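You operate a simulated robot arm through the tools that you are given. There is no shell and no other tool. Be economical: measure what you need, move in short steps, check, and stop when the job is done.

You are at the controls of a simulated robot arm. One attempt, no reset.

TASK
Tilt the sander table to 45 degrees and lock it.
Fine: first move the wooden block from the table to the bench top; the blue knob frees and locks it.
Where things are to end (x, y in the base frame): wooden block within 60 mm of [560, -50].

It is judged by the outcome, as a careful person would: the job done as asked, and still so three seconds after it is handed in. It fails if anything else is knocked over, pushed out of place, dropped, spilled or broken.

THE ROBOT
A 6-joint arm with a fingered hand, hanging from a carriage that runs on a rail from [-2282, 4] to [198, 0] (x, y) and turns from -5.899 to 6.091 rad about z. Base frame: it is fixed where the carriage stands at the start and does not move with it; the origin is on the floor, on the carriage's upright axis, x ahead of it, y to its left, z up; the surface under the hand at the start is at about z = 760. Lengths are in mm, angles in rad, forces in N, time in s.
With the tool pointing down near the work surface it reaches from about 100 to 660 mm from the robot's upright axis, wherever it stands. Its first joint turns from -2.897 to 2.897 rad. Places, roughly: black knob [800, 500, 900]; blue knob [800, 100, 800]; green sander button [400, 400, 700]; red sander switch [400, 200, 700]; red-tipped lever [900, 500, 900]; tilting table [600, 300, 900]; top of the sanding bench [700, 0, 800]; wooden block (11x5x5 cm) [800, 300, 100]. Payload 4 kg.
The TCP is the grasp point between the finger pads, 29 mm short of the fingertips. In the tool frame z runs along the fingers and y along their closing line. The gripper opens to 100 mm. The gripper's body begins 34 mm behind the TCP. The gripper is a hand of 5 fingers: y runs from the thumb to the fingers, the wrist lies at [-15, -114, -189] in the tool frame, and closing takes about 1.5 s.
Orientation is that of the tool frame in the base frame, as a unit quaternion [x, y, z, w]. With the fingers straight down and the wrist toward the robot, the tool's x, y and z point along [0, 1, 0], [1, 0, 0] and [0, 0, -1] of the base frame.

THE INTERFACE
- The arm moves only by the tool step_arm. Its argument "plan" is a list of rows, each an object of numbers (a shift or turn left out is 0, a gripper value left out holds the last): "dx", "dy", "dz": the shift along the tool's x, y, z in mm; "wx", "wy", "wz": the turn, a rotation vector about the tool's x, y, z in rad; "claw": the opening, from 0 (shut) to 1 (fully open). In form: [{"dx": .., "dy": .., "dz": .., "wx": .., "wy": .., "wz": .., "claw": ..}, ...]. A call has 1 to 12 rows; each row shifts and turns the commanded pose from where the row before left it, along the tool's axes as they then stand. A row lasts 0.2 s, in which the tool goes at most 50 mm and 0.15 rad; a call with a longer step from one row to the next is refused whole, and so is a gripper value outside its range. Where a pose cannot be reached the arm comes as near as it can. A force on the tool above 70 N (or 10 N above the force at the start of the call, whichever is more), or a blocked arm, ends the call early, and 0.2 s more pass. The fingers move at their own pace (about 108 mm/s each) and stop on an object; they squeeze with about 22 N. The grip force told is the motor's: it shows also when the fingers shut on nothing. Time passes only in rows, and 0.2 s behind the last, so rows that do not move let the fingers close. It gives the time, the measured TCP pose, the force on the tool (base axes), the opening and the grip force at its end, in the units of the frame above (readings bear some noise), with the torque about the TCP (base axes, N m) and any sound that the robot's microphone picked up, and new pictures: "show" is both (left out), scene, wrist or none.
- Cameras (640 x 400 px; columns grow to the right, rows downward): "scene" is now at [252, 23.3, 1664.9]; the picture's right is [0.45, -0.89, 0.00], its down [-0.83, -0.42, -0.36] and it looks along [0.32, 0.16, -0.93] (base axes); focal length 292 px, centre (320, 200). "wrist" rides on the gripper at [66, -86, -121] in the tool frame; the picture's right is [-0.76, 0.31, -0.58], its down [-0.59, -0.70, 0.40] and it looks along [-0.28, 0.64, 0.71] (tool axes); focal length 247 px, centre (320, 200). There is no depth. A picture from a camera that has moved, and an enlarged one, comes with that camera's place and axes in the base frame and with its lens. The place of the scene camera against the robot may be out by one fixed shift of up to 18 mm in any direction.
- lift_body(by): slides the trunk up (or, below 0, down) by that many mm; the arm and the scene camera ride with it, the base frame stays. It gives what a move gives, with no picture.
- roll_base(legs): drives the robot by 1 to 6 legs, each [ahead, left, turn to the left] in mm, mm and rad, along the robot's own axes; the way and the turn of a leg run together, so that a leg with both is an arc; at most 1500 mm and 3.142 rad a leg. The arm and the cameras ride along, it lands a little off, and it stops where it bumps. It keeps to its track: a leg is cut to what the track allows. It gives what a move gives, and a new picture of the scene camera.
- grasp_type(shape): the hand has 5 fingers and takes this shape, open, in about a second: jaw (thumb against the fingers, like two jaws); tri (thumb and two fingers); tip (a fingertip pinch); poke (one finger out to press); point (the index stretched); flat (the hand flat); cup (the hand cupped); fist (a fist). The gripper value then closes the fingers along that shape, each until it touches; the sizes above hold for jaw. It gives what a move gives, with no picture.
- aim_head(pan, tilt): turns the head with the scene camera to pan (to the left, within 2.705 rad either way) and tilt (down, from -0.506 to 1.204), counted from straight ahead of the robot. It gives what a move gives, and a new picture of the scene camera.
- inspect(camera, box): a new picture of the part [left, top, right, bottom] of that camera's present view, enlarged. No time passes.
- job_done(): hands the job in; it is judged then, once.

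Work in short steps. Places have to be worked out from the pictures, the camera data and where the tool is seen: move nearer, look again, correct. Check each grasp and each placing, and mend what went wrong. You have 120 turns and 260 pictures in all, those below and enlarged ones among them. Open the gripper and draw the arm clear of the work before you hand the job in, unless the task says otherwise; then end with one line.

The tools are called as name(argument=value, ...) on one line, values as JSON. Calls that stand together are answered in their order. step_arm: Moves the arm, as the interface text tells. Its arguments: {"type":"object","properties":{"plan":{"type":"array"},"show":{"type":"string","enum":["both","scene","wrist","none"]}},"required":["plan"]} The other tools are called the same way: lift_body (by) slides the trunk up or down; grasp_type (shape) gives the hand a shape; roll_base (legs) drives the base; aim_head (pan, tilt) turns the head that bears the scene camera; inspect (camera, box) takes an enlarged picture of a part of a camera's view; job_done () hands the job in.

At the start:

```text
clock: 0.0
eef_pos: [476.1, 22.1, 1189.8]
tcp_rot: [0.707, 0.708, 0.001, 0.0]
ft_force: [0.0, 0.7, -0.5]
moment: [0.02, -0.02, -0.01]
width: 99.8
grasp_force: 0.0
shape: jaw
trunk travel left (down, up): [-391.0, 209.0]
robot x, y, heading: [-0.6, 2.0, -0.0]
head pan, tilt: [0.468, 1.201]
```

scene: 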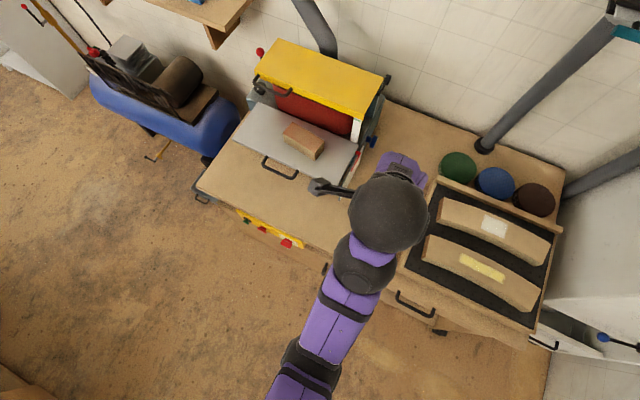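
wrist: 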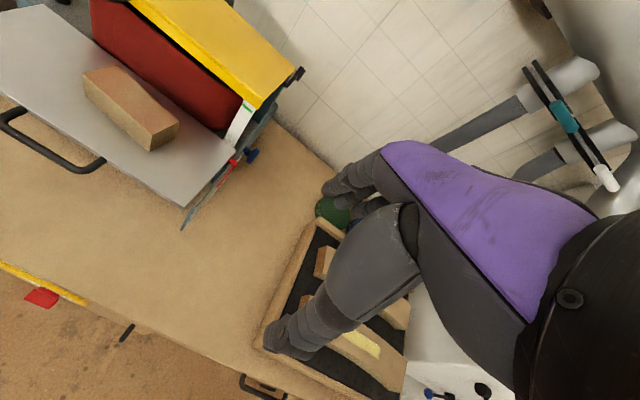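

The pictures show the block on the grey tilting table and the blue knob on its right side. I'll enlarge both views to work out places.

inspect(camera="scene", box=[190, 30, 430, 260])

inspect(camera="wrist", box=[0, 0, 320, 240])

```text
1.74 times, centred on (310, 145) of scene
camera zoom: at [252.0, 23.3, 1664.9], right [0.45, -0.89, 0.0], down [-0.83, -0.42, -0.36], along [0.32, 0.16, -0.93], focal length 508 px, centre (337, 296)
```

zoom: 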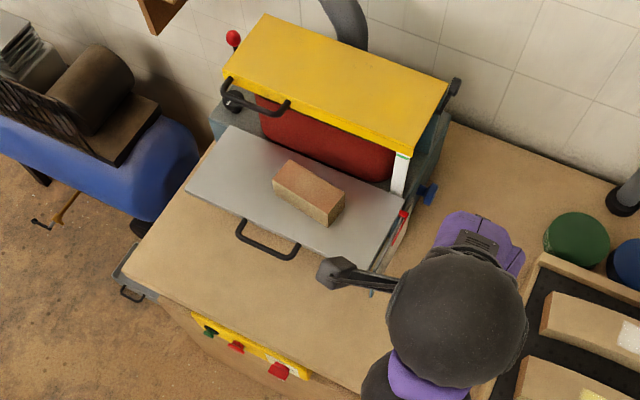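

```text
1.67 times, centred on (160, 120) of wrist
camera zoom: at [389.9, 87.3, 1312.2], right [0.31, -0.76, 0.58], down [-0.7, -0.59, -0.4], along [0.64, -0.28, -0.71], focal length 412 px, centre (587, 333)
```

zoom: 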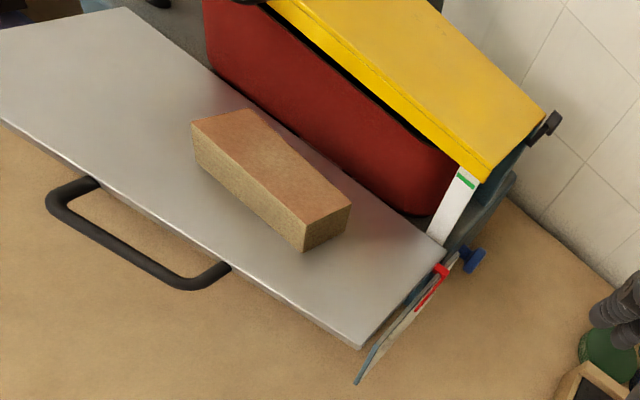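

Block is about at [641, 281], top z≈950, turned ~12°, and the table spans x 577–725, y 130–483. I'll drive the carriage ahead 150 mm so it is within reach.

roll_base(legs=[[150, 0, 0]])

```text
clock: 1.4
eef_pos: [624.3, 20.2, 1189.6]
tcp_rot: [0.709, 0.705, 0.0, 0.001]
ft_force: [-0.9, -0.7, -1.5]
moment: [0.02, 0.02, -0.01]
width: 99.6
grasp_force: 0.1
shape: jaw
trunk travel left (down, up): [-391.0, 209.0]
robot x, y, heading: [149.0, 1.8, -0.003]
head pan, tilt: [0.468, 1.201]
camera scene: at [401.3, 21.8, 1664.9], right [0.45, -0.89, 0.0], down [-0.83, -0.42, -0.36], along [0.32, 0.16, -0.93], focal length 292 px, centre (320, 200)
```

scene: 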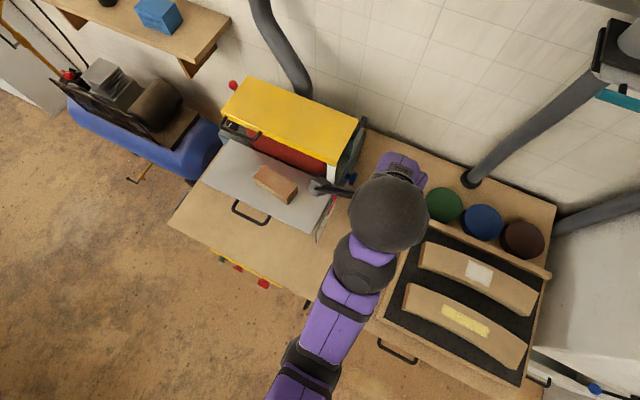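

Next I shift the hand left over the block, staying high, then look with both cameras.

step_arm(plan=[{"dx": 45}, {"dx": 45}, {"dx": 45}, {"dx": 45}, {"dx": 45}, {"dx": 35, "wz": 0.1}, {"wz": 0.08}])

```text
clock: 3.0
eef_pos: [663.3, 274.9, 1152.9]
tcp_rot: [0.768, 0.641, 0.003, -0.002]
ft_force: [0.2, 0.8, 0.4]
moment: [-0.01, 0.02, -0.02]
width: 100.0
grasp_force: 0.0
shape: jaw
out of reach, approached as far as the arm can: row 3, 4, 6, 7
trunk travel left (down, up): [-391.0, 209.0]
robot x, y, heading: [151.2, -2.2, -0.006]
head pan, tilt: [0.468, 1.201]
camera scene: at [401.3, 21.9, 1664.9], right [0.45, -0.89, 0.0], down [-0.83, -0.42, -0.36], along [0.32, 0.16, -0.93], focal length 292 px, centre (320, 200)
camera wrist: at [590.3, 353.0, 1275.8], right [0.17, -0.8, 0.57], down [-0.8, -0.45, -0.4], along [0.58, -0.39, -0.71], focal length 247 px, centre (320, 200)
```

scene: 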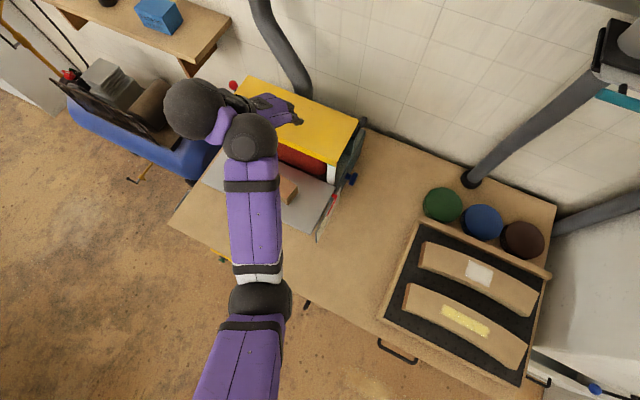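
wrist: 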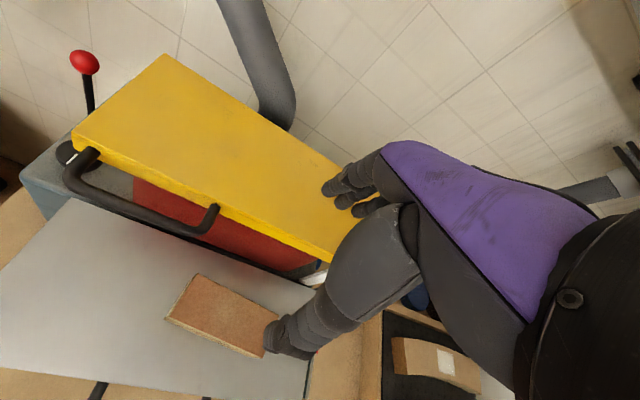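

Triangulating from two wrist views puts the block at about [628, 268], top z≈970, with yaw ~7°; the hood's front edge is at x≈710. I'll back the hand off the hood and start lowering.

step_arm(plan=[{"dx": -7, "dy": -21, "wz": -0.04}, {"dx": -7, "dy": -21}, {"dz": 20}, {"dz": 20}])

```text
clock: 4.0
eef_pos: [633.8, 262.7, 1098.9]
tcp_rot: [0.757, 0.654, 0.001, 0.0]
ft_force: [-0.1, 0.1, 0.0]
moment: [0.01, -0.02, -0.01]
width: 99.7
grasp_force: 0.1
shape: jaw
out of reach, approached as far as the arm can: row 1, 2
trunk travel left (down, up): [-391.0, 209.0]
robot x, y, heading: [152.0, -2.0, -0.004]
head pan, tilt: [0.468, 1.201]
camera scene: at [401.3, 21.8, 1664.9], right [0.45, -0.89, 0.0], down [-0.83, -0.42, -0.36], along [0.32, 0.16, -0.93], focal length 292 px, centre (320, 200)
camera wrist: at [557.7, 339.8, 1221.2], right [0.19, -0.79, 0.58], down [-0.78, -0.48, -0.4], along [0.59, -0.37, -0.71], focal length 247 px, centre (320, 200)
```

scene: 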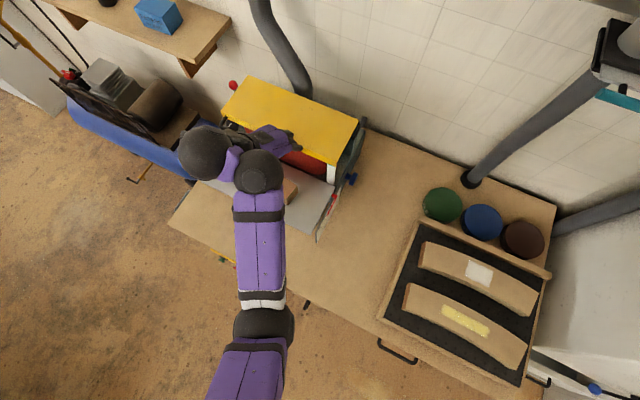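
wrist: 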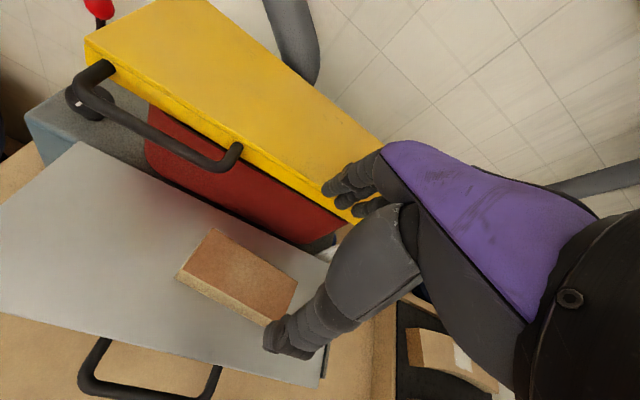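

Block centre refined to [631, 267], top ≈968. I shift slightly toward the robot and lower to just above the block to check finger clearance.

step_arm(plan=[{"dx": 3, "dy": -8, "claw": 0.88}, {"dz": 20}, {"dz": 20}, {"dz": 20}, {"dz": 15}, {}])

inspect(camera="wrist", box=[140, 120, 460, 380])

```text
clock: 5.4
eef_pos: [615.8, 263.7, 1046.9]
tcp_rot: [0.756, 0.655, 0.0, -0.001]
ft_force: [-0.6, -0.4, -0.4]
moment: [0.01, 0.0, 0.0]
width: 88.1
grasp_force: 0.1
shape: jaw
out of reach, approached as far as the arm can: row 4, 5
trunk travel left (down, up): [-391.0, 209.0]
robot x, y, heading: [147.2, -1.0, -0.004]
head pan, tilt: [0.468, 1.201]
camera scene: at [401.3, 21.8, 1664.9], right [0.45, -0.89, 0.0], down [-0.83, -0.42, -0.36], along [0.32, 0.16, -0.93], focal length 292 px, centre (320, 200)
camera wrist: at [540.2, 342.1, 1169.7], right [0.2, -0.79, 0.58], down [-0.78, -0.48, -0.4], along [0.59, -0.37, -0.71], focal length 247 px, centre (320, 200)
```

scene: 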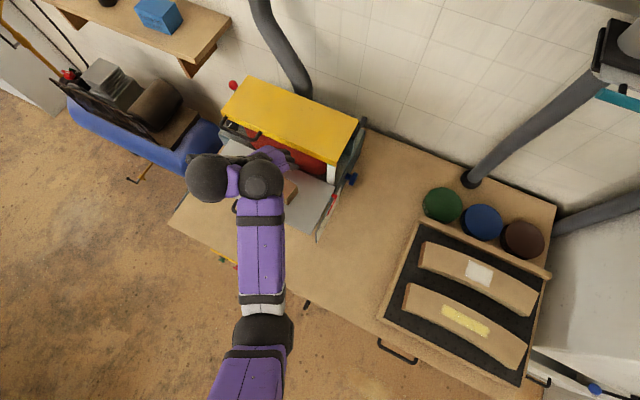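
wrist: 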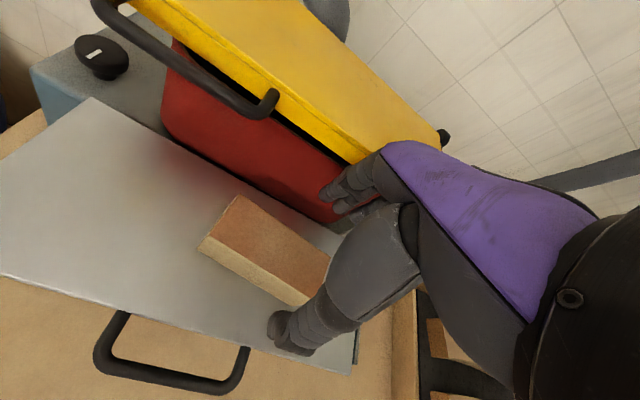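

```text
1.54 times, centred on (300, 250) of wrist
camera zoom: at [540.2, 342.1, 1169.7], right [0.2, -0.79, 0.58], down [-0.78, -0.48, -0.4], along [0.59, -0.37, -0.71], focal length 380 px, centre (351, 123)
```

zoom: 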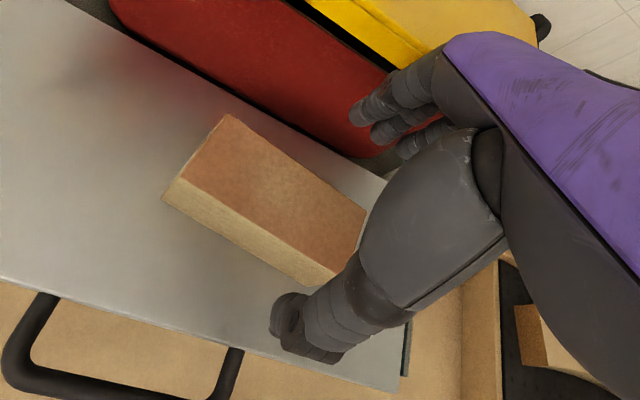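

The arm is at its limit reaching lower from this trunk height, so I'll first shift toward x≈626 and then use the trunk to lower.

lift_body(by=-45)

step_arm(plan=[{"dy": 5, "dx": 2}, {"dy": 5}], show="wrist")

```text
clock: 6.2
eef_pos: [616.3, 264.7, 1002.7]
tcp_rot: [0.757, 0.654, 0.0, -0.001]
ft_force: [0.3, -0.2, -0.8]
moment: [-0.01, -0.03, -0.01]
width: 88.1
grasp_force: 0.0
shape: jaw
trunk travel left (down, up): [-346.0, 254.0]
robot x, y, heading: [149.4, -0.7, -0.008]
head pan, tilt: [0.468, 1.201]
```

```text
clock: 6.8
eef_pos: [624.1, 264.2, 1004.5]
tcp_rot: [0.757, 0.653, -0.003, -0.003]
ft_force: [0.6, 0.8, 0.9]
moment: [-0.05, -0.03, -0.02]
width: 88.4
grasp_force: 0.0
shape: jaw
out of reach, approached as far as the arm can: row 2
trunk travel left (down, up): [-346.0, 254.0]
robot x, y, heading: [153.3, -0.8, -0.011]
head pan, tilt: [0.468, 1.201]
camera wrist: at [548.6, 341.9, 1128.4], right [0.2, -0.79, 0.58], down [-0.78, -0.48, -0.39], along [0.59, -0.37, -0.72], focal length 247 px, centre (320, 200)
```

wrist: 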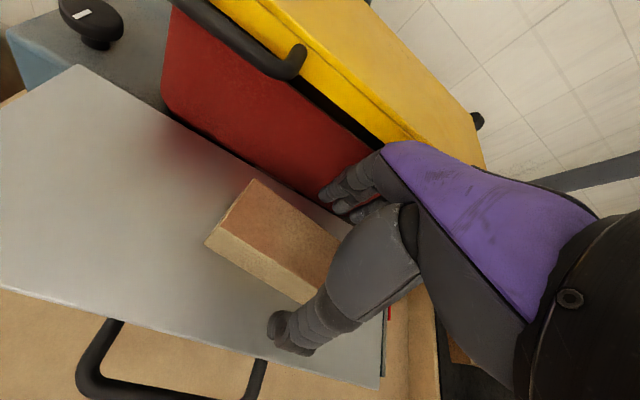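

Alignment looks fine: fingers are behind the block and thumb in front. Lowering by trunk in two steps with a check between.

lift_body(by=-27)

inspect(camera="wrist", box=[140, 120, 460, 380])

```text
clock: 7.6
eef_pos: [623.5, 263.6, 978.6]
tcp_rot: [0.757, 0.654, -0.002, -0.001]
ft_force: [-0.8, -0.6, -0.2]
moment: [0.0, 0.01, -0.01]
width: 88.3
grasp_force: 0.0
shape: jaw
trunk travel left (down, up): [-319.0, 281.0]
robot x, y, heading: [151.3, -2.2, -0.007]
head pan, tilt: [0.468, 1.201]
```

```text
1.54 times, centred on (300, 250) of wrist
camera zoom: at [548.6, 342.1, 1101.5], right [0.2, -0.79, 0.58], down [-0.78, -0.48, -0.39], along [0.59, -0.37, -0.72], focal length 380 px, centre (351, 123)
```

zoom: 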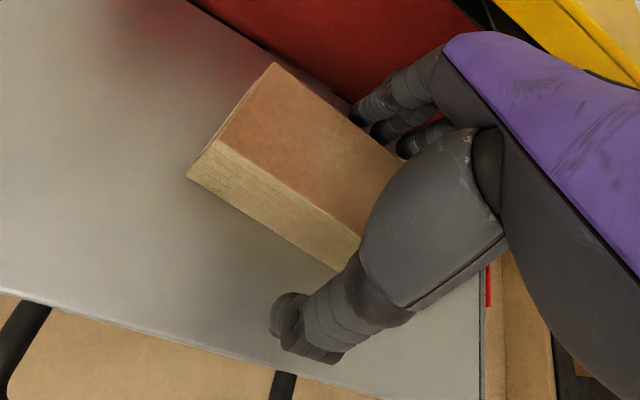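

Fingers straddle the block with clearance; lowering a further 22 mm.

lift_body(by=-22)

inspect(camera="wrist", box=[140, 120, 460, 380])

```text
clock: 8.2
eef_pos: [623.8, 265.0, 955.2]
tcp_rot: [0.757, 0.653, -0.002, -0.003]
ft_force: [0.3, -0.7, 0.3]
moment: [-0.01, -0.02, 0.0]
width: 88.3
grasp_force: 0.1
shape: jaw
trunk travel left (down, up): [-297.0, 303.0]
robot x, y, heading: [149.0, 2.7, -0.007]
head pan, tilt: [0.468, 1.201]
```

```text
1.54 times, centred on (300, 250) of wrist
camera zoom: at [548.5, 342.0, 1079.4], right [0.2, -0.79, 0.58], down [-0.78, -0.48, -0.39], along [0.59, -0.37, -0.72], focal length 380 px, centre (351, 123)
```

zoom: 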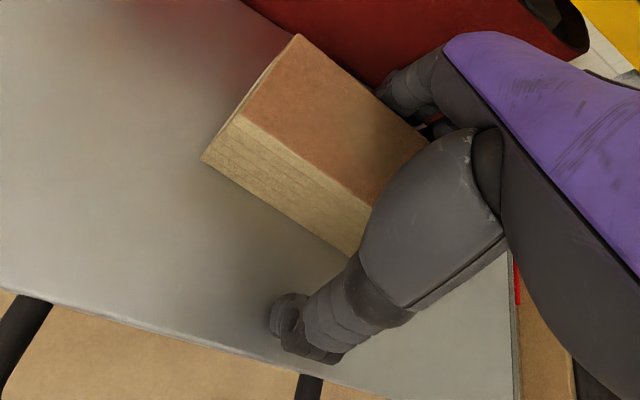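

No contact yet; I close the fingers on the block.

step_arm(plan=[{"claw": 0.6}, {"claw": 0.4}, {"claw": 0.2}, {"claw": 0}, {}, {}, {}, {}])

```text
clock: 10.1
eef_pos: [624.8, 266.3, 957.2]
tcp_rot: [0.757, 0.653, -0.002, -0.002]
ft_force: [-3.9, -0.7, 14.4]
moment: [0.09, 0.5, 0.09]
width: 43.7
grasp_force: 22.2
shape: jaw
trunk travel left (down, up): [-297.0, 303.0]
robot x, y, heading: [146.9, 0.9, -0.003]
head pan, tilt: [0.468, 1.201]
camera scene: at [401.4, 22.0, 1571.0], right [0.45, -0.89, 0.0], down [-0.83, -0.42, -0.36], along [0.32, 0.16, -0.93], focal length 292 px, centre (320, 200)
camera wrist: at [548.7, 342.5, 1080.1], right [0.2, -0.79, 0.58], down [-0.78, -0.48, -0.4], along [0.59, -0.37, -0.72], focal length 247 px, centre (320, 200)
```

scene: 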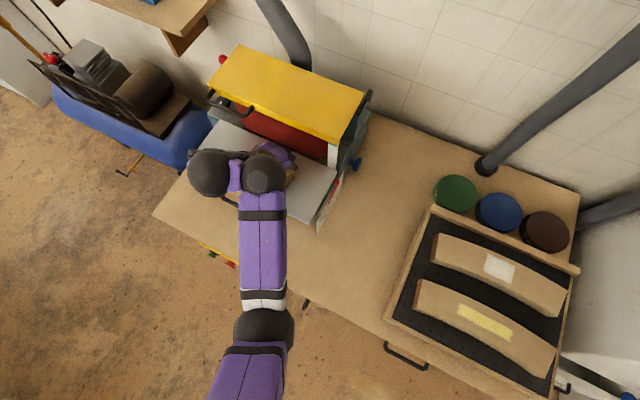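
wrist: 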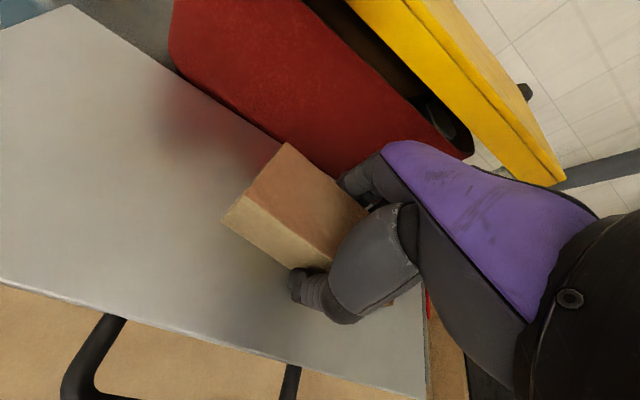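

Gripped (width 43.7, 22 N). I lift with the trunk and check that the block comes along.

lift_body(by=60)

inspect(camera="wrist", box=[0, 0, 640, 400])

```text
clock: 11.1
eef_pos: [623.8, 264.5, 1017.5]
tcp_rot: [0.757, 0.653, -0.003, -0.002]
ft_force: [0.6, -0.5, -1.3]
moment: [-0.03, 0.0, -0.02]
width: 42.4
grasp_force: 22.5
shape: jaw
trunk travel left (down, up): [-357.0, 243.0]
robot x, y, heading: [149.7, -1.0, -0.006]
head pan, tilt: [0.468, 1.201]
```

```text
1.00 times, centred on (320, 200) of wrist (not enlarged: the box is as wide or as high as the picture)
camera zoom: at [548.3, 341.9, 1139.2], right [0.2, -0.79, 0.58], down [-0.78, -0.48, -0.39], along [0.59, -0.37, -0.72], focal length 247 px, centre (320, 200)
```

zoom: 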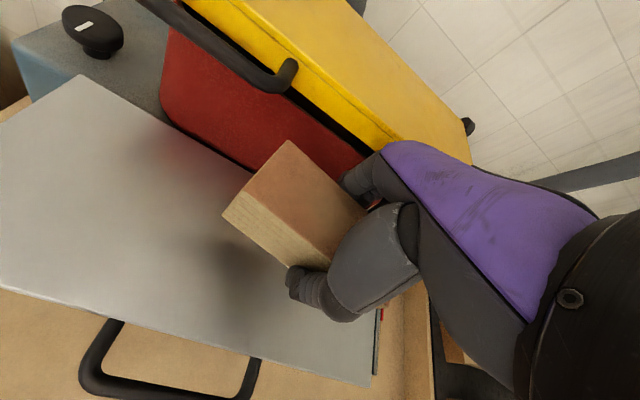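

The block is lifted. Now I carry it right to about [560, -40], staying above the table height.

step_arm(plan=[{"dy": -20}, {"dx": -35}, {"dx": -40}, {"dx": -40}, {"dx": -40}, {"dx": -40}, {"dx": -40}, {"dx": -40}, {"dx": -35}, {"wz": -0.14}, {}])

```text
clock: 13.4
eef_pos: [560.2, -38.5, 1016.0]
tcp_rot: [0.709, 0.705, -0.002, -0.002]
ft_force: [0.2, 0.5, -1.4]
moment: [0.0, 0.01, -0.03]
width: 42.6
grasp_force: 21.6
shape: jaw
trunk travel left (down, up): [-357.0, 243.0]
robot x, y, heading: [154.7, 1.0, -0.003]
head pan, tilt: [0.468, 1.201]
camera scene: at [401.3, 21.8, 1630.9], right [0.45, -0.89, 0.0], down [-0.83, -0.42, -0.36], along [0.32, 0.16, -0.93], focal length 292 px, centre (320, 200)
camera wrist: at [473.7, 26.7, 1139.9], right [0.31, -0.76, 0.58], down [-0.71, -0.59, -0.39], along [0.64, -0.29, -0.72], focal length 247 px, centre (320, 200)
```

scene: 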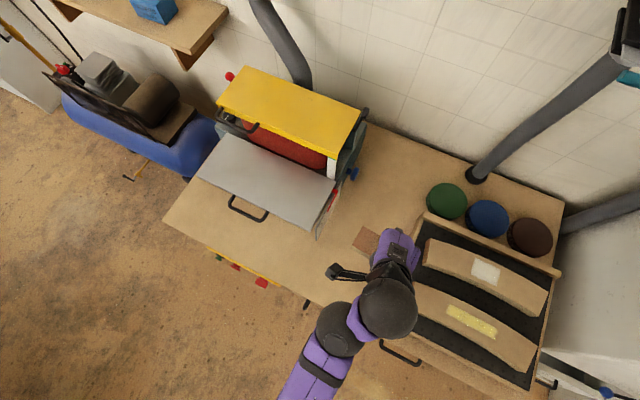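
wrist: 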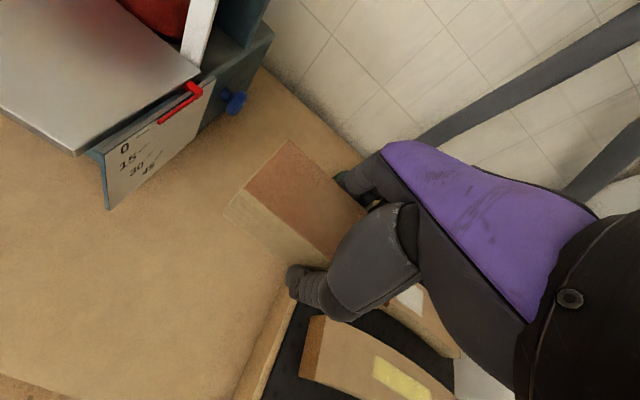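

The block is held over the open bench right of the sander, whose scale reads 0/15/30/45 with the red pointer at 0. I shift 12 mm away from the tray and lower with the trunk.

step_arm(plan=[{"dx": 12}], show="none")

lift_body(by=-175)

step_arm(plan=[{"dz": 10}])

```text
clock: 13.8
eef_pos: [558.1, -27.7, 1015.7]
tcp_rot: [0.709, 0.705, -0.003, -0.002]
ft_force: [-0.7, -0.9, -2.2]
moment: [0.01, 0.02, 0.0]
width: 42.2
grasp_force: 21.9
shape: jaw
trunk travel left (down, up): [-357.0, 243.0]
robot x, y, heading: [150.1, -3.0, -0.006]
head pan, tilt: [0.468, 1.201]
```

```text
clock: 15.8
eef_pos: [558.2, -27.3, 841.2]
tcp_rot: [0.709, 0.705, -0.002, -0.002]
ft_force: [-0.1, -0.7, -2.0]
moment: [-0.02, 0.02, 0.04]
width: 42.5
grasp_force: 21.7
shape: jaw
trunk travel left (down, up): [-182.0, 418.0]
robot x, y, heading: [153.0, -0.0, -0.003]
head pan, tilt: [0.468, 1.201]
```

```text
clock: 16.2
eef_pos: [556.7, -27.0, 831.1]
tcp_rot: [0.71, 0.704, -0.003, -0.003]
ft_force: [0.1, 0.3, -2.0]
moment: [0.0, 0.03, 0.02]
width: 42.2
grasp_force: 21.6
shape: jaw
trunk travel left (down, up): [-182.0, 418.0]
robot x, y, heading: [152.2, 1.9, -0.007]
head pan, tilt: [0.468, 1.201]
camera scene: at [401.2, 21.8, 1455.9], right [0.45, -0.89, 0.0], down [-0.83, -0.42, -0.36], along [0.32, 0.16, -0.93], focal length 292 px, centre (320, 200)
camera wrist: at [472.8, 38.5, 954.4], right [0.31, -0.76, 0.57], down [-0.71, -0.58, -0.39], along [0.63, -0.29, -0.72], focal length 247 px, centre (320, 200)
```

scene: 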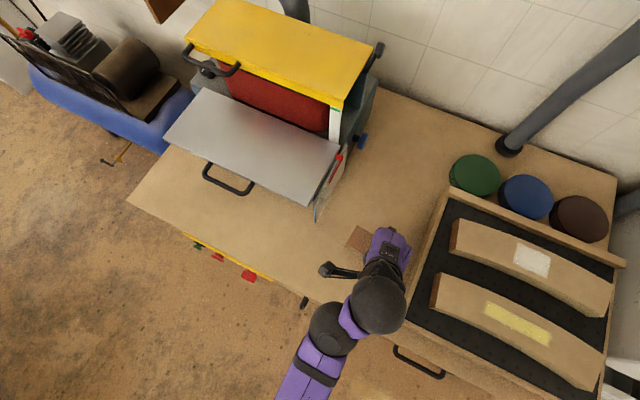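
wrist: 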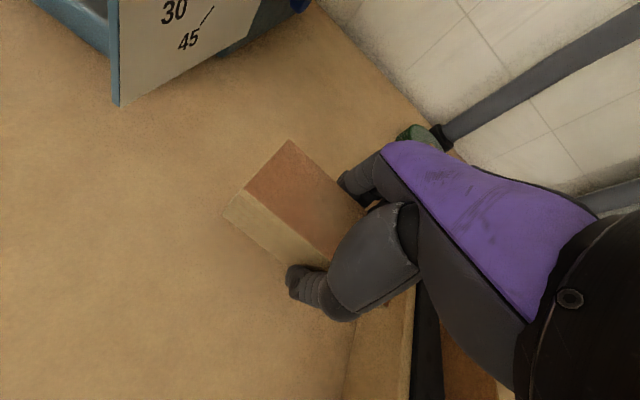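

Still free of contact; I lower in small steps watching the force.

step_arm(plan=[{"dz": 8}, {"dz": 8}], show="none")

step_arm(plan=[{"dz": 5}], show="none")

step_arm(plan=[{"dz": 4}], show="wrist")

```text
clock: 16.8
eef_pos: [556.4, -28.0, 815.7]
tcp_rot: [0.709, 0.705, -0.003, -0.003]
ft_force: [-0.3, 0.4, -2.3]
moment: [-0.03, 0.0, 0.0]
width: 42.2
grasp_force: 22.1
shape: jaw
trunk travel left (down, up): [-182.0, 418.0]
robot x, y, heading: [149.0, -2.8, -0.004]
head pan, tilt: [0.468, 1.201]
```

```text
clock: 17.2
eef_pos: [557.6, -26.0, 811.1]
tcp_rot: [0.709, 0.705, -0.003, -0.002]
ft_force: [-0.2, 0.2, -1.3]
moment: [-0.04, 0.02, -0.01]
width: 42.4
grasp_force: 22.4
shape: jaw
trunk travel left (down, up): [-182.0, 418.0]
robot x, y, heading: [147.9, -0.6, -0.011]
head pan, tilt: [0.468, 1.201]
```

```text
clock: 17.6
eef_pos: [557.7, -27.9, 807.0]
tcp_rot: [0.709, 0.706, -0.002, -0.003]
ft_force: [-0.2, 0.0, -1.6]
moment: [-0.01, 0.0, 0.03]
width: 42.1
grasp_force: 22.4
shape: jaw
trunk travel left (down, up): [-182.0, 418.0]
robot x, y, heading: [150.4, -4.3, -0.007]
head pan, tilt: [0.468, 1.201]
camera wrist: at [473.6, 39.0, 929.8], right [0.31, -0.76, 0.57], down [-0.71, -0.58, -0.39], along [0.64, -0.29, -0.72], focal length 247 px, centre (320, 200)
```

wrist: 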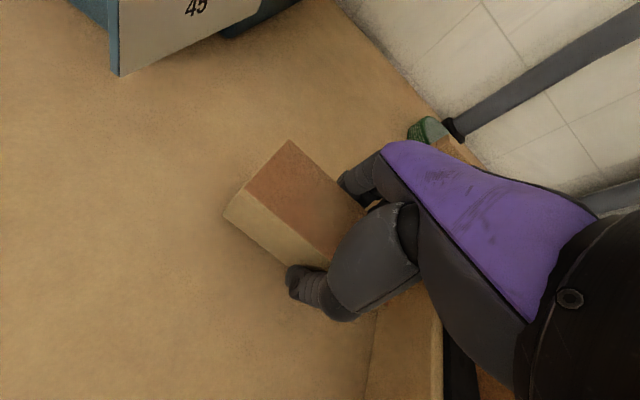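

step_arm(plan=[{"dz": 4}], show="none")

step_arm(plan=[{"dz": 4}], show="none")

step_arm(plan=[{"dz": 3}], show="none")

```text
clock: 18.0
eef_pos: [558.3, -27.5, 802.4]
tcp_rot: [0.709, 0.706, -0.002, -0.002]
ft_force: [0.0, 0.6, -2.1]
moment: [0.02, 0.0, 0.01]
width: 42.6
grasp_force: 22.3
shape: jaw
trunk travel left (down, up): [-182.0, 418.0]
robot x, y, heading: [149.4, -1.9, -0.005]
head pan, tilt: [0.468, 1.201]
```

```text
clock: 18.4
eef_pos: [559.2, -25.7, 798.3]
tcp_rot: [0.709, 0.705, -0.003, -0.003]
ft_force: [-0.7, 0.8, -2.3]
moment: [-0.02, 0.02, 0.03]
width: 42.1
grasp_force: 22.2
shape: jaw
trunk travel left (down, up): [-182.0, 418.0]
robot x, y, heading: [151.1, -0.4, -0.003]
head pan, tilt: [0.468, 1.201]
```

```text
clock: 18.8
eef_pos: [558.7, -26.5, 795.2]
tcp_rot: [0.709, 0.705, -0.001, -0.001]
ft_force: [0.4, -0.5, -1.6]
moment: [-0.03, 0.01, 0.02]
width: 42.3
grasp_force: 22.9
shape: jaw
trunk travel left (down, up): [-182.0, 418.0]
robot x, y, heading: [146.4, -0.7, -0.002]
head pan, tilt: [0.468, 1.201]
```

No contact yet at z=795; I continue in small steps.

step_arm(plan=[{"dz": 3}], show="none")

step_arm(plan=[{"dz": 3}], show="none")

step_arm(plan=[{"dz": 3}], show="wrist")

```text
clock: 19.2
eef_pos: [558.1, -27.1, 792.5]
tcp_rot: [0.708, 0.706, -0.003, -0.002]
ft_force: [1.1, 0.4, -2.5]
moment: [0.02, 0.02, -0.03]
width: 42.2
grasp_force: 21.6
shape: jaw
trunk travel left (down, up): [-182.0, 418.0]
robot x, y, heading: [150.0, -0.0, -0.003]
head pan, tilt: [0.468, 1.201]
```

```text
clock: 19.6
eef_pos: [557.5, -28.2, 791.8]
tcp_rot: [0.71, 0.705, -0.004, -0.002]
ft_force: [-0.3, -0.2, -1.8]
moment: [-0.01, -0.02, 0.04]
width: 42.4
grasp_force: 22.1
shape: jaw
out of reach, approached as far as the arm can: row 1
trunk travel left (down, up): [-182.0, 418.0]
robot x, y, heading: [148.3, 2.0, -0.006]
head pan, tilt: [0.468, 1.201]
```

```text
clock: 20.0
eef_pos: [557.7, -26.1, 790.6]
tcp_rot: [0.709, 0.705, -0.004, -0.003]
ft_force: [-0.3, 0.2, -0.2]
moment: [0.01, 0.05, -0.02]
width: 42.1
grasp_force: 22.2
shape: jaw
trunk travel left (down, up): [-182.0, 418.0]
robot x, y, heading: [150.2, 3.9, -0.002]
head pan, tilt: [0.468, 1.201]
camera wrist: at [473.1, 38.8, 914.5], right [0.31, -0.76, 0.57], down [-0.71, -0.58, -0.39], along [0.63, -0.29, -0.72], focal length 247 px, centre (320, 200)
```

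wrist: 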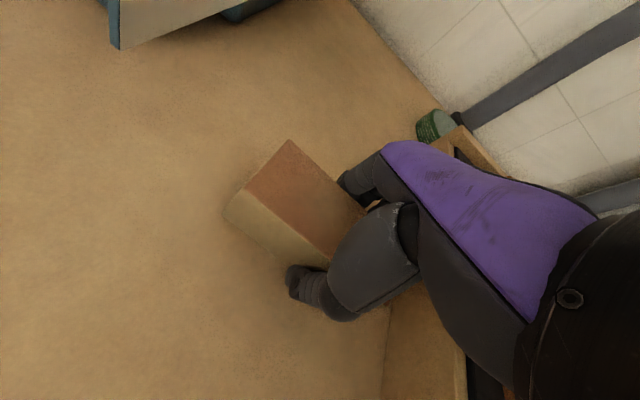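

Weight reading is dropping (−0.2 N), so contact is near; the arm is at its reach so I use the trunk for the last millimetres.

lift_body(by=-2)

```text
clock: 20.5
eef_pos: [557.7, -27.2, 791.1]
tcp_rot: [0.71, 0.704, -0.003, -0.003]
ft_force: [-4.2, -0.6, 17.3]
moment: [0.07, 0.56, 0.02]
width: 42.5
grasp_force: 21.5
shape: jaw
trunk travel left (down, up): [-180.0, 420.0]
robot x, y, heading: [147.8, 1.3, -0.008]
head pan, tilt: [0.468, 1.201]
```

Contact (17 N up). I release by opening the fingers, then look.

step_arm(plan=[{"claw": 0.5}, {"claw": 0.6}, {"claw": 0.7}, {"claw": 0.8}, {"claw": 0.88}, {}])

```text
clock: 21.9
eef_pos: [557.3, -27.7, 789.0]
tcp_rot: [0.71, 0.704, -0.005, -0.003]
ft_force: [-5.1, 0.0, 16.4]
moment: [-0.17, -0.61, -0.07]
width: 83.8
grasp_force: 0.0
shape: jaw
trunk travel left (down, up): [-180.0, 420.0]
robot x, y, heading: [150.0, -3.3, -0.004]
head pan, tilt: [0.468, 1.201]
camera scene: at [401.3, 21.7, 1454.0], right [0.45, -0.89, 0.0], down [-0.83, -0.42, -0.36], along [0.32, 0.16, -0.93], focal length 292 px, centre (320, 200)
camera wrist: at [473.2, 38.7, 912.7], right [0.31, -0.76, 0.57], down [-0.71, -0.58, -0.39], along [0.63, -0.29, -0.72], focal length 247 px, centre (320, 200)
```

scene: 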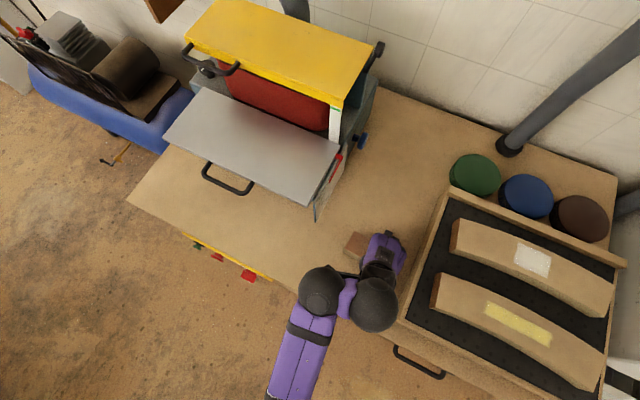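
wrist: 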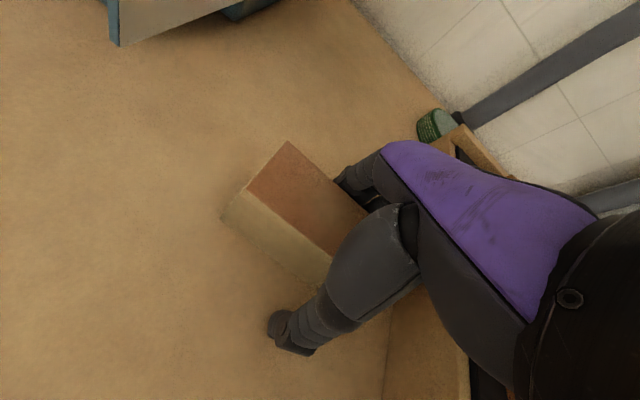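

The block rests on the bench. I raise the hand straight up with the trunk.

lift_body(by=20)

lift_body(by=170)

inspect(camera="wrist", box=[0, 0, 640, 400])

inspect(camera="scene", box=[150, 40, 470, 260])

```text
clock: 22.6
eef_pos: [557.7, -27.5, 808.3]
tcp_rot: [0.709, 0.705, -0.005, -0.004]
ft_force: [0.1, 0.2, -0.7]
moment: [0.02, 0.02, 0.02]
width: 87.7
grasp_force: 0.1
shape: jaw
trunk travel left (down, up): [-200.0, 400.0]
robot x, y, heading: [150.4, 2.8, -0.003]
head pan, tilt: [0.468, 1.201]
```

```text
clock: 24.5
eef_pos: [558.6, -27.5, 979.2]
tcp_rot: [0.71, 0.705, -0.004, -0.003]
ft_force: [0.7, 0.6, -0.7]
moment: [0.0, 0.01, 0.01]
width: 87.8
grasp_force: 0.0
shape: jaw
trunk travel left (down, up): [-370.0, 230.0]
robot x, y, heading: [149.9, 1.2, -0.006]
head pan, tilt: [0.468, 1.201]
```

```text
1.00 times, centred on (320, 200) of wrist (not enlarged: the box is as wide or as high as the picture)
camera zoom: at [473.1, 38.8, 1102.4], right [0.31, -0.76, 0.57], down [-0.71, -0.58, -0.39], along [0.63, -0.29, -0.72], focal length 247 px, centre (320, 200)
```

zoom: 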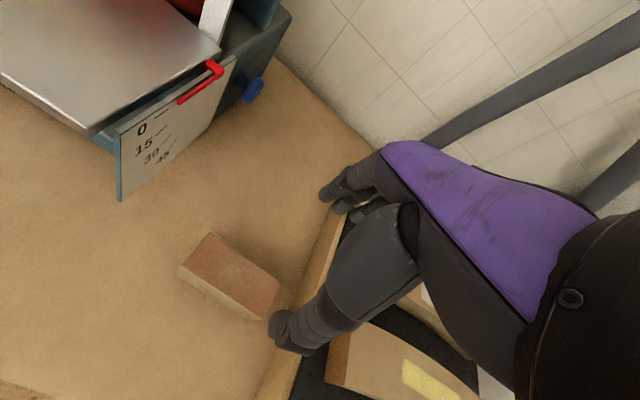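

```text
1.82 times, centred on (310, 150) of scene
camera zoom: at [401.3, 21.8, 1643.9], right [0.45, -0.89, 0.0], down [-0.83, -0.42, -0.36], along [0.32, 0.16, -0.93], focal length 531 px, centre (338, 291)
```

zoom: 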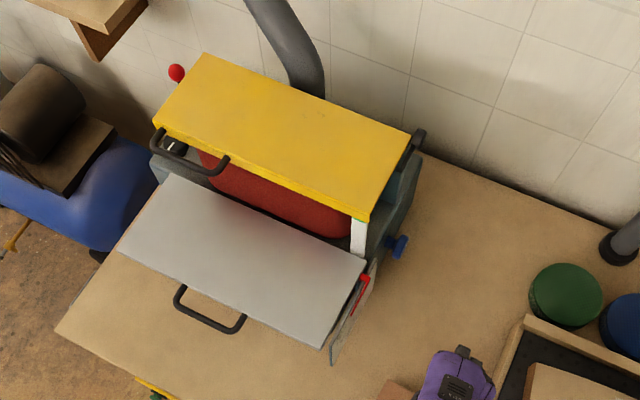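

Block sits at about [558, -20], good. Now I enlarge the blue knob and the scale to learn the knob's shape.

inspect(camera="wrist", box=[90, 40, 290, 170])

inspect(camera="scene", box=[310, 130, 390, 230])

```text
3.08 times, centred on (190, 105) of wrist
camera zoom: at [473.1, 38.8, 1102.4], right [0.31, -0.76, 0.57], down [-0.71, -0.58, -0.39], along [0.63, -0.29, -0.72], focal length 760 px, centre (720, 492)
```

zoom: 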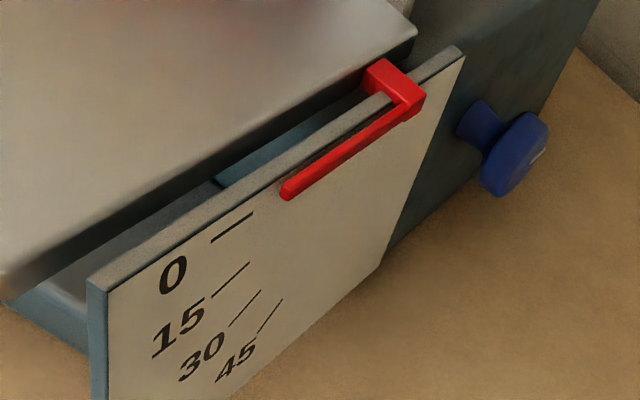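

```text
4.00 times, centred on (350, 180) of scene
camera zoom: at [401.3, 21.8, 1643.9], right [0.45, -0.89, 0.0], down [-0.83, -0.42, -0.36], along [0.32, 0.16, -0.93], focal length 1169 px, centre (200, 280)
```

zoom: 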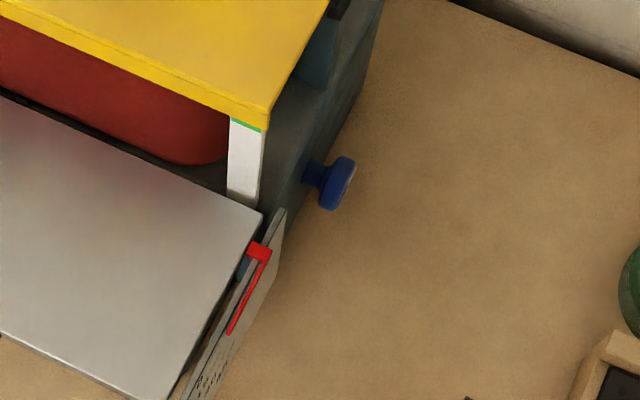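

The knob is a round mushroom knob with a white mark, its axis along −y at about [812, 100, 815]. I'll drive ahead to the track's end and tilt the hand 45° so it points down and toward the knob, clear of hood and bench.

roll_base(legs=[[45, 0, 0]])

step_arm(plan=[{"wy": 0.13}, {"wy": 0.13}, {"wy": 0.13}, {"wy": 0.13}, {"wy": 0.13}, {"wy": 0.13}])

```text
clock: 25.4
eef_pos: [603.0, -26.9, 978.7]
tcp_rot: [0.709, 0.705, -0.004, -0.003]
ft_force: [-0.1, -0.1, 1.1]
moment: [0.01, -0.02, -0.01]
width: 87.7
grasp_force: 0.1
shape: jaw
trunk travel left (down, up): [-370.0, 230.0]
robot x, y, heading: [198.5, -0.5, -0.01]
head pan, tilt: [0.468, 1.201]
camera scene: at [446.6, 21.9, 1643.9], right [0.45, -0.89, 0.0], down [-0.83, -0.42, -0.36], along [0.32, 0.16, -0.93], focal length 292 px, centre (320, 200)
```

scene: 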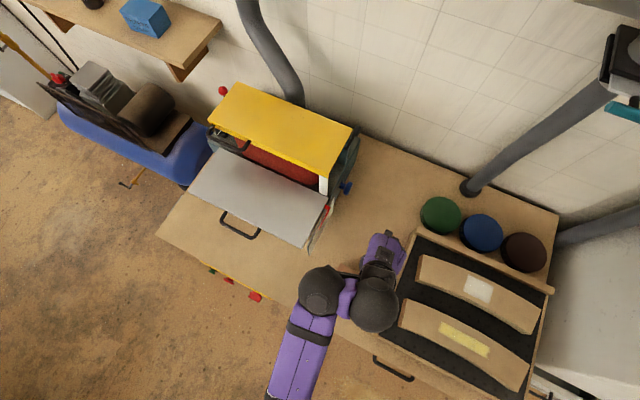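

```text
clock: 25.9
eef_pos: [601.9, -32.0, 992.1]
tcp_rot: [0.714, 0.696, 0.051, -0.058]
ft_force: [35.2, 8.0, -16.5]
moment: [-2.01, 3.58, -2.53]
width: 87.6
grasp_force: 0.0
shape: jaw
out of reach, approached as far as the arm can: row 1, 2
trunk travel left (down, up): [-370.0, 230.0]
robot x, y, heading: [195.3, 0.9, -0.002]
head pan, tilt: [0.468, 1.201]
stopped in row 2: the force on the tool passed its limit at 207 N (the readings are from after the stop); the commanded pose is now the measured one
camera scene: at [446.6, 22.1, 1643.9], right [0.45, -0.89, 0.0], down [-0.83, -0.42, -0.36], along [0.32, 0.16, -0.93], focal length 292 px, centre (320, 200)
camera wrist: at [518.3, 16.2, 1124.1], right [0.29, -0.84, 0.45], down [-0.72, -0.5, -0.47], along [0.63, -0.19, -0.76], focal length 247 px, centre (320, 200)
```

scene: 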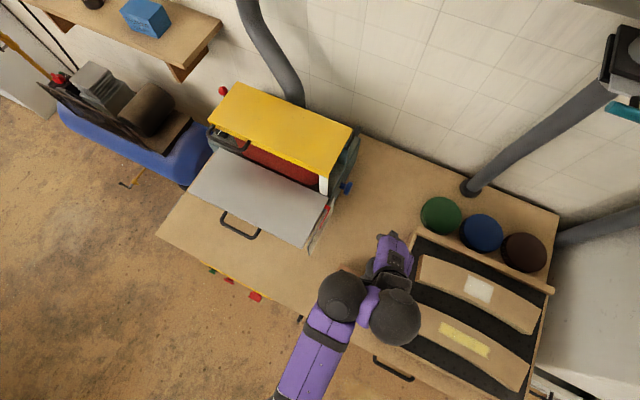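
wrist: 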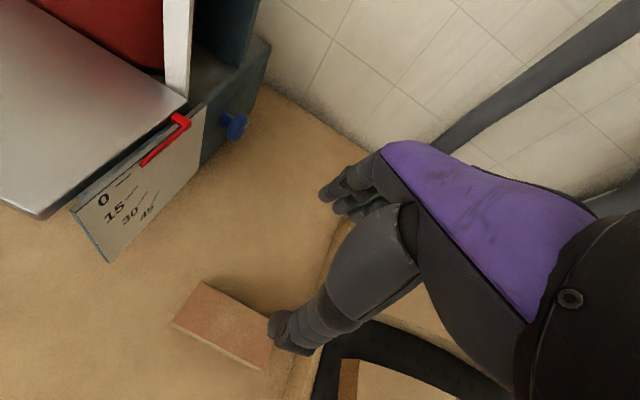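

The arm is folded and pressed on itself (hand close to the elbow). I undo the turn and extend forward first.

step_arm(plan=[{"wy": -0.1, "dy": 10}, {"dy": 30}, {"dy": 30}, {"dy": 30}])

```text
clock: 26.9
eef_pos: [694.2, -31.9, 1010.1]
tcp_rot: [0.715, 0.699, 0.013, -0.025]
ft_force: [-0.6, -0.4, -0.3]
moment: [0.01, -0.01, -0.01]
width: 87.6
grasp_force: 0.0
shape: jaw
out of reach, approached as far as the arm can: row 3, 4
trunk travel left (down, up): [-370.0, 230.0]
robot x, y, heading: [195.9, 1.2, -0.003]
head pan, tilt: [0.468, 1.201]
camera scene: at [446.6, 21.9, 1643.9], right [0.45, -0.89, 0.0], down [-0.83, -0.42, -0.36], along [0.32, 0.16, -0.93], focal length 292 px, centre (320, 200)
camera wrist: at [612.0, 28.3, 1137.5], right [0.3, -0.79, 0.53], down [-0.72, -0.55, -0.42], along [0.62, -0.26, -0.74], focal length 247 px, centre (320, 200)
```

scene: 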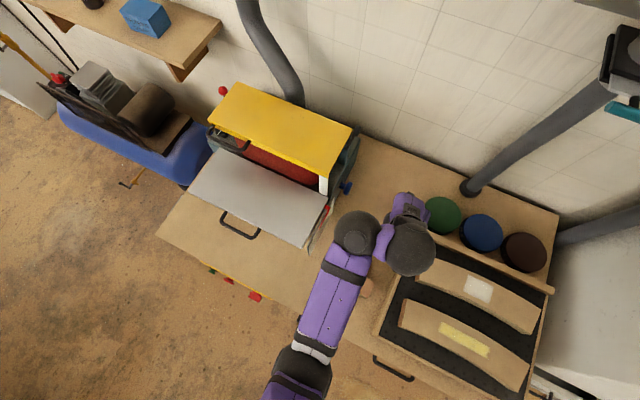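
wrist: 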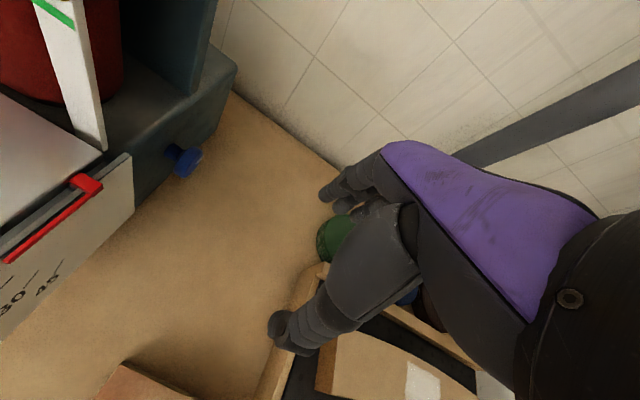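

Clear again. I lower the trunk 80 mm to bring the shoulder nearer the work and retry the tilt from this extended position.

lift_body(by=-60)

step_arm(plan=[{"wy": 0.1}, {"wy": 0.1}, {"wy": 0.1}, {"wy": 0.1}])

```text
clock: 27.9
eef_pos: [694.8, -32.5, 950.7]
tcp_rot: [0.715, 0.699, 0.013, -0.024]
ft_force: [-0.5, 0.3, 1.2]
moment: [0.0, 0.0, -0.02]
width: 87.6
grasp_force: 0.1
shape: jaw
trunk travel left (down, up): [-310.0, 290.0]
robot x, y, heading: [195.9, -5.3, -0.002]
head pan, tilt: [0.468, 1.201]
```

```text
clock: 28.4
eef_pos: [691.0, -37.2, 958.7]
tcp_rot: [0.719, 0.691, 0.049, -0.059]
ft_force: [29.2, 8.5, -11.5]
moment: [-1.72, 3.27, -2.25]
width: 87.7
grasp_force: 0.2
shape: jaw
out of reach, approached as far as the arm can: row 1, 2
trunk travel left (down, up): [-310.0, 290.0]
robot x, y, heading: [194.5, 0.7, -0.003]
head pan, tilt: [0.468, 1.201]
stopped in row 2: the force on the tool passed its limit at 170 N (the readings are from after the stop); the commanded pose is now the measured one
camera scene: at [446.6, 22.1, 1583.9], right [0.45, -0.89, 0.0], down [-0.83, -0.42, -0.36], along [0.32, 0.16, -0.93], focal length 292 px, centre (320, 200)
camera wrist: at [609.2, 13.1, 1091.1], right [0.28, -0.85, 0.45], down [-0.73, -0.49, -0.47], along [0.62, -0.19, -0.76], focal length 247 px, centre (320, 200)
```

scene: 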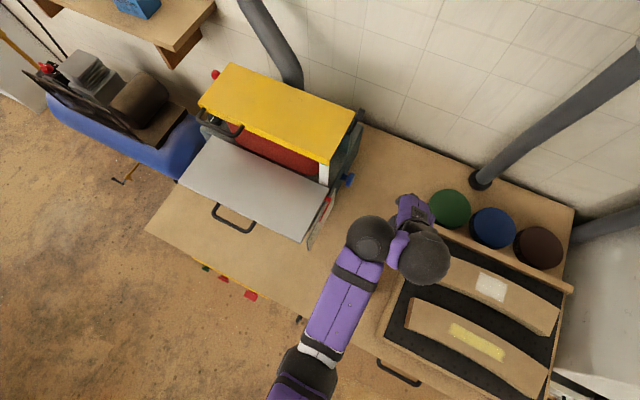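
wrist: 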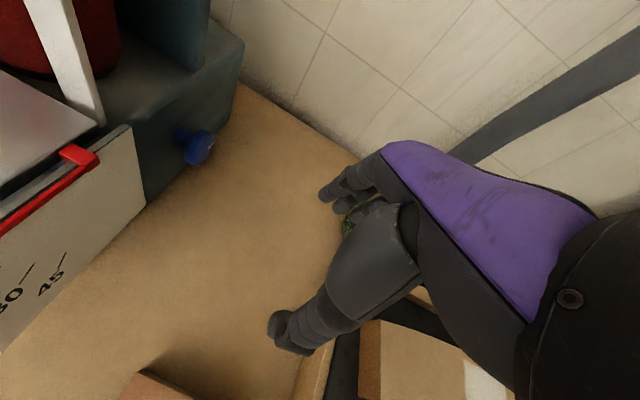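

Tilting that way is blocked by the arm itself. I undo it and instead test pitching the fingers forward (about tool x), which is the turn the knob needs anyway.

step_arm(plan=[{"wy": -0.1}, {"wy": -0.05, "dy": 10}, {"wx": -0.1}, {"wx": -0.1}, {"wx": -0.1}, {"wx": -0.1}, {"wx": -0.1}, {"wx": -0.1}])

```text
clock: 30.2
eef_pos: [701.0, -37.1, 958.6]
tcp_rot: [0.689, 0.665, 0.201, 0.206]
ft_force: [0.4, -0.1, -0.3]
moment: [0.01, 0.03, 0.02]
width: 87.6
grasp_force: 0.1
shape: jaw
out of reach, approached as far as the arm can: row 3, 4
trunk travel left (down, up): [-310.0, 290.0]
robot x, y, heading: [199.5, 1.1, -0.005]
head pan, tilt: [0.468, 1.201]
camera scene: at [446.5, 21.9, 1583.9], right [0.45, -0.89, 0.0], down [-0.83, -0.42, -0.36], along [0.32, 0.16, -0.93], focal length 292 px, centre (320, 200)
camera wrist: at [564.3, 34.2, 1014.1], right [-0.09, -0.76, 0.65], down [-0.39, -0.57, -0.72], along [0.92, -0.31, -0.24], focal length 247 px, centre (320, 200)
```

scene: 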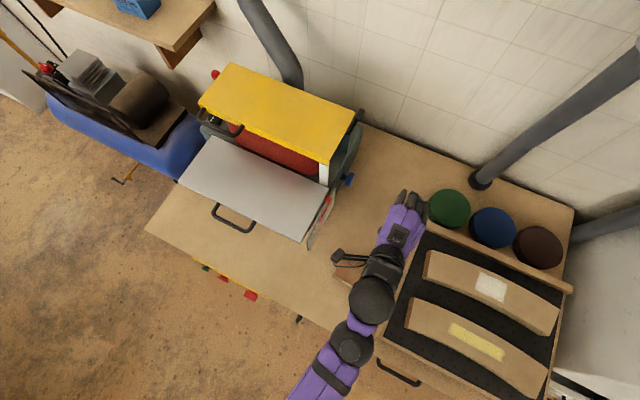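
wrist: 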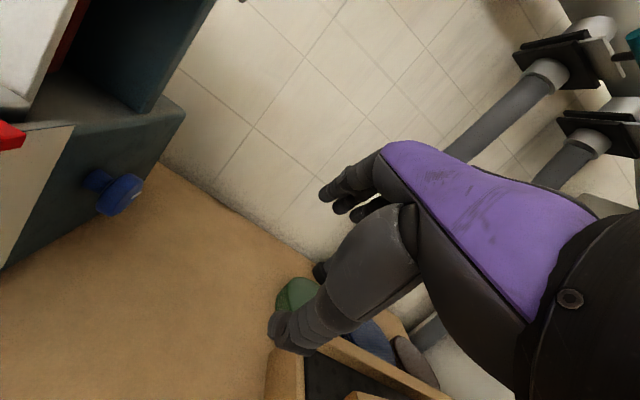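

Pitching forward works and extends the reach. Now I yaw the hand left about the vertical by ~0.5 rad so that the wrist stays right of the table and scale, and look at the knob.

step_arm(plan=[{"wy": 0.057, "wz": -0.082}, {"wy": 0.057, "wz": -0.082}, {"wy": 0.057, "wz": -0.082}, {"wy": 0.057, "wz": -0.082}, {"wy": 0.057, "wz": -0.082}])

```text
clock: 31.4
eef_pos: [701.2, -36.0, 958.6]
tcp_rot: [0.504, 0.814, 0.25, 0.145]
ft_force: [0.1, -0.2, 0.2]
moment: [0.01, -0.02, -0.01]
width: 87.6
grasp_force: 0.0
shape: jaw
trunk travel left (down, up): [-310.0, 290.0]
robot x, y, heading: [194.8, -2.3, -0.004]
head pan, tilt: [0.468, 1.201]
camera scene: at [446.7, 21.9, 1583.9], right [0.45, -0.89, 0.0], down [-0.83, -0.42, -0.36], along [0.32, 0.16, -0.93], focal length 292 px, centre (320, 200)
camera wrist: at [547.6, -40.9, 1014.8], right [0.29, -0.71, 0.64], down [-0.07, -0.68, -0.73], along [0.96, 0.17, -0.24], focal length 247 px, centre (320, 200)
```

scene: 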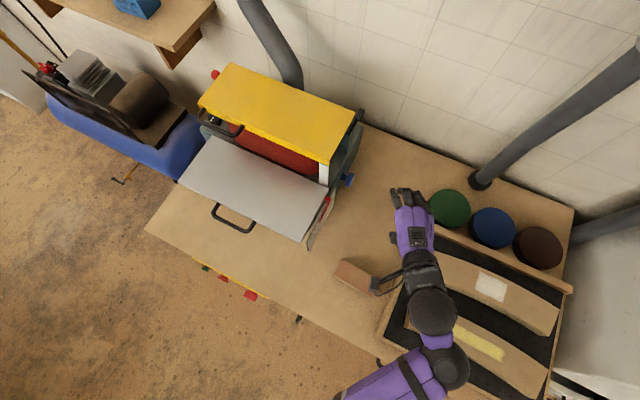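
wrist: 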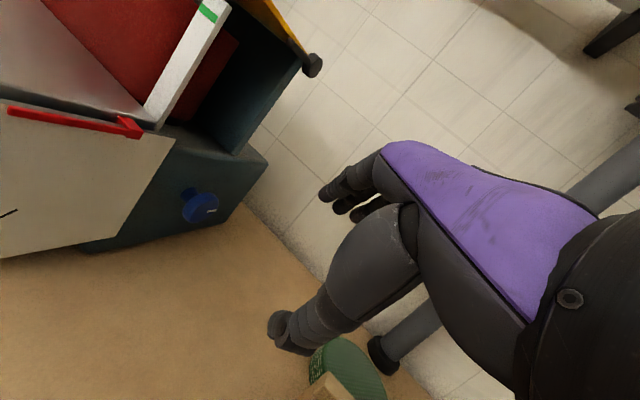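

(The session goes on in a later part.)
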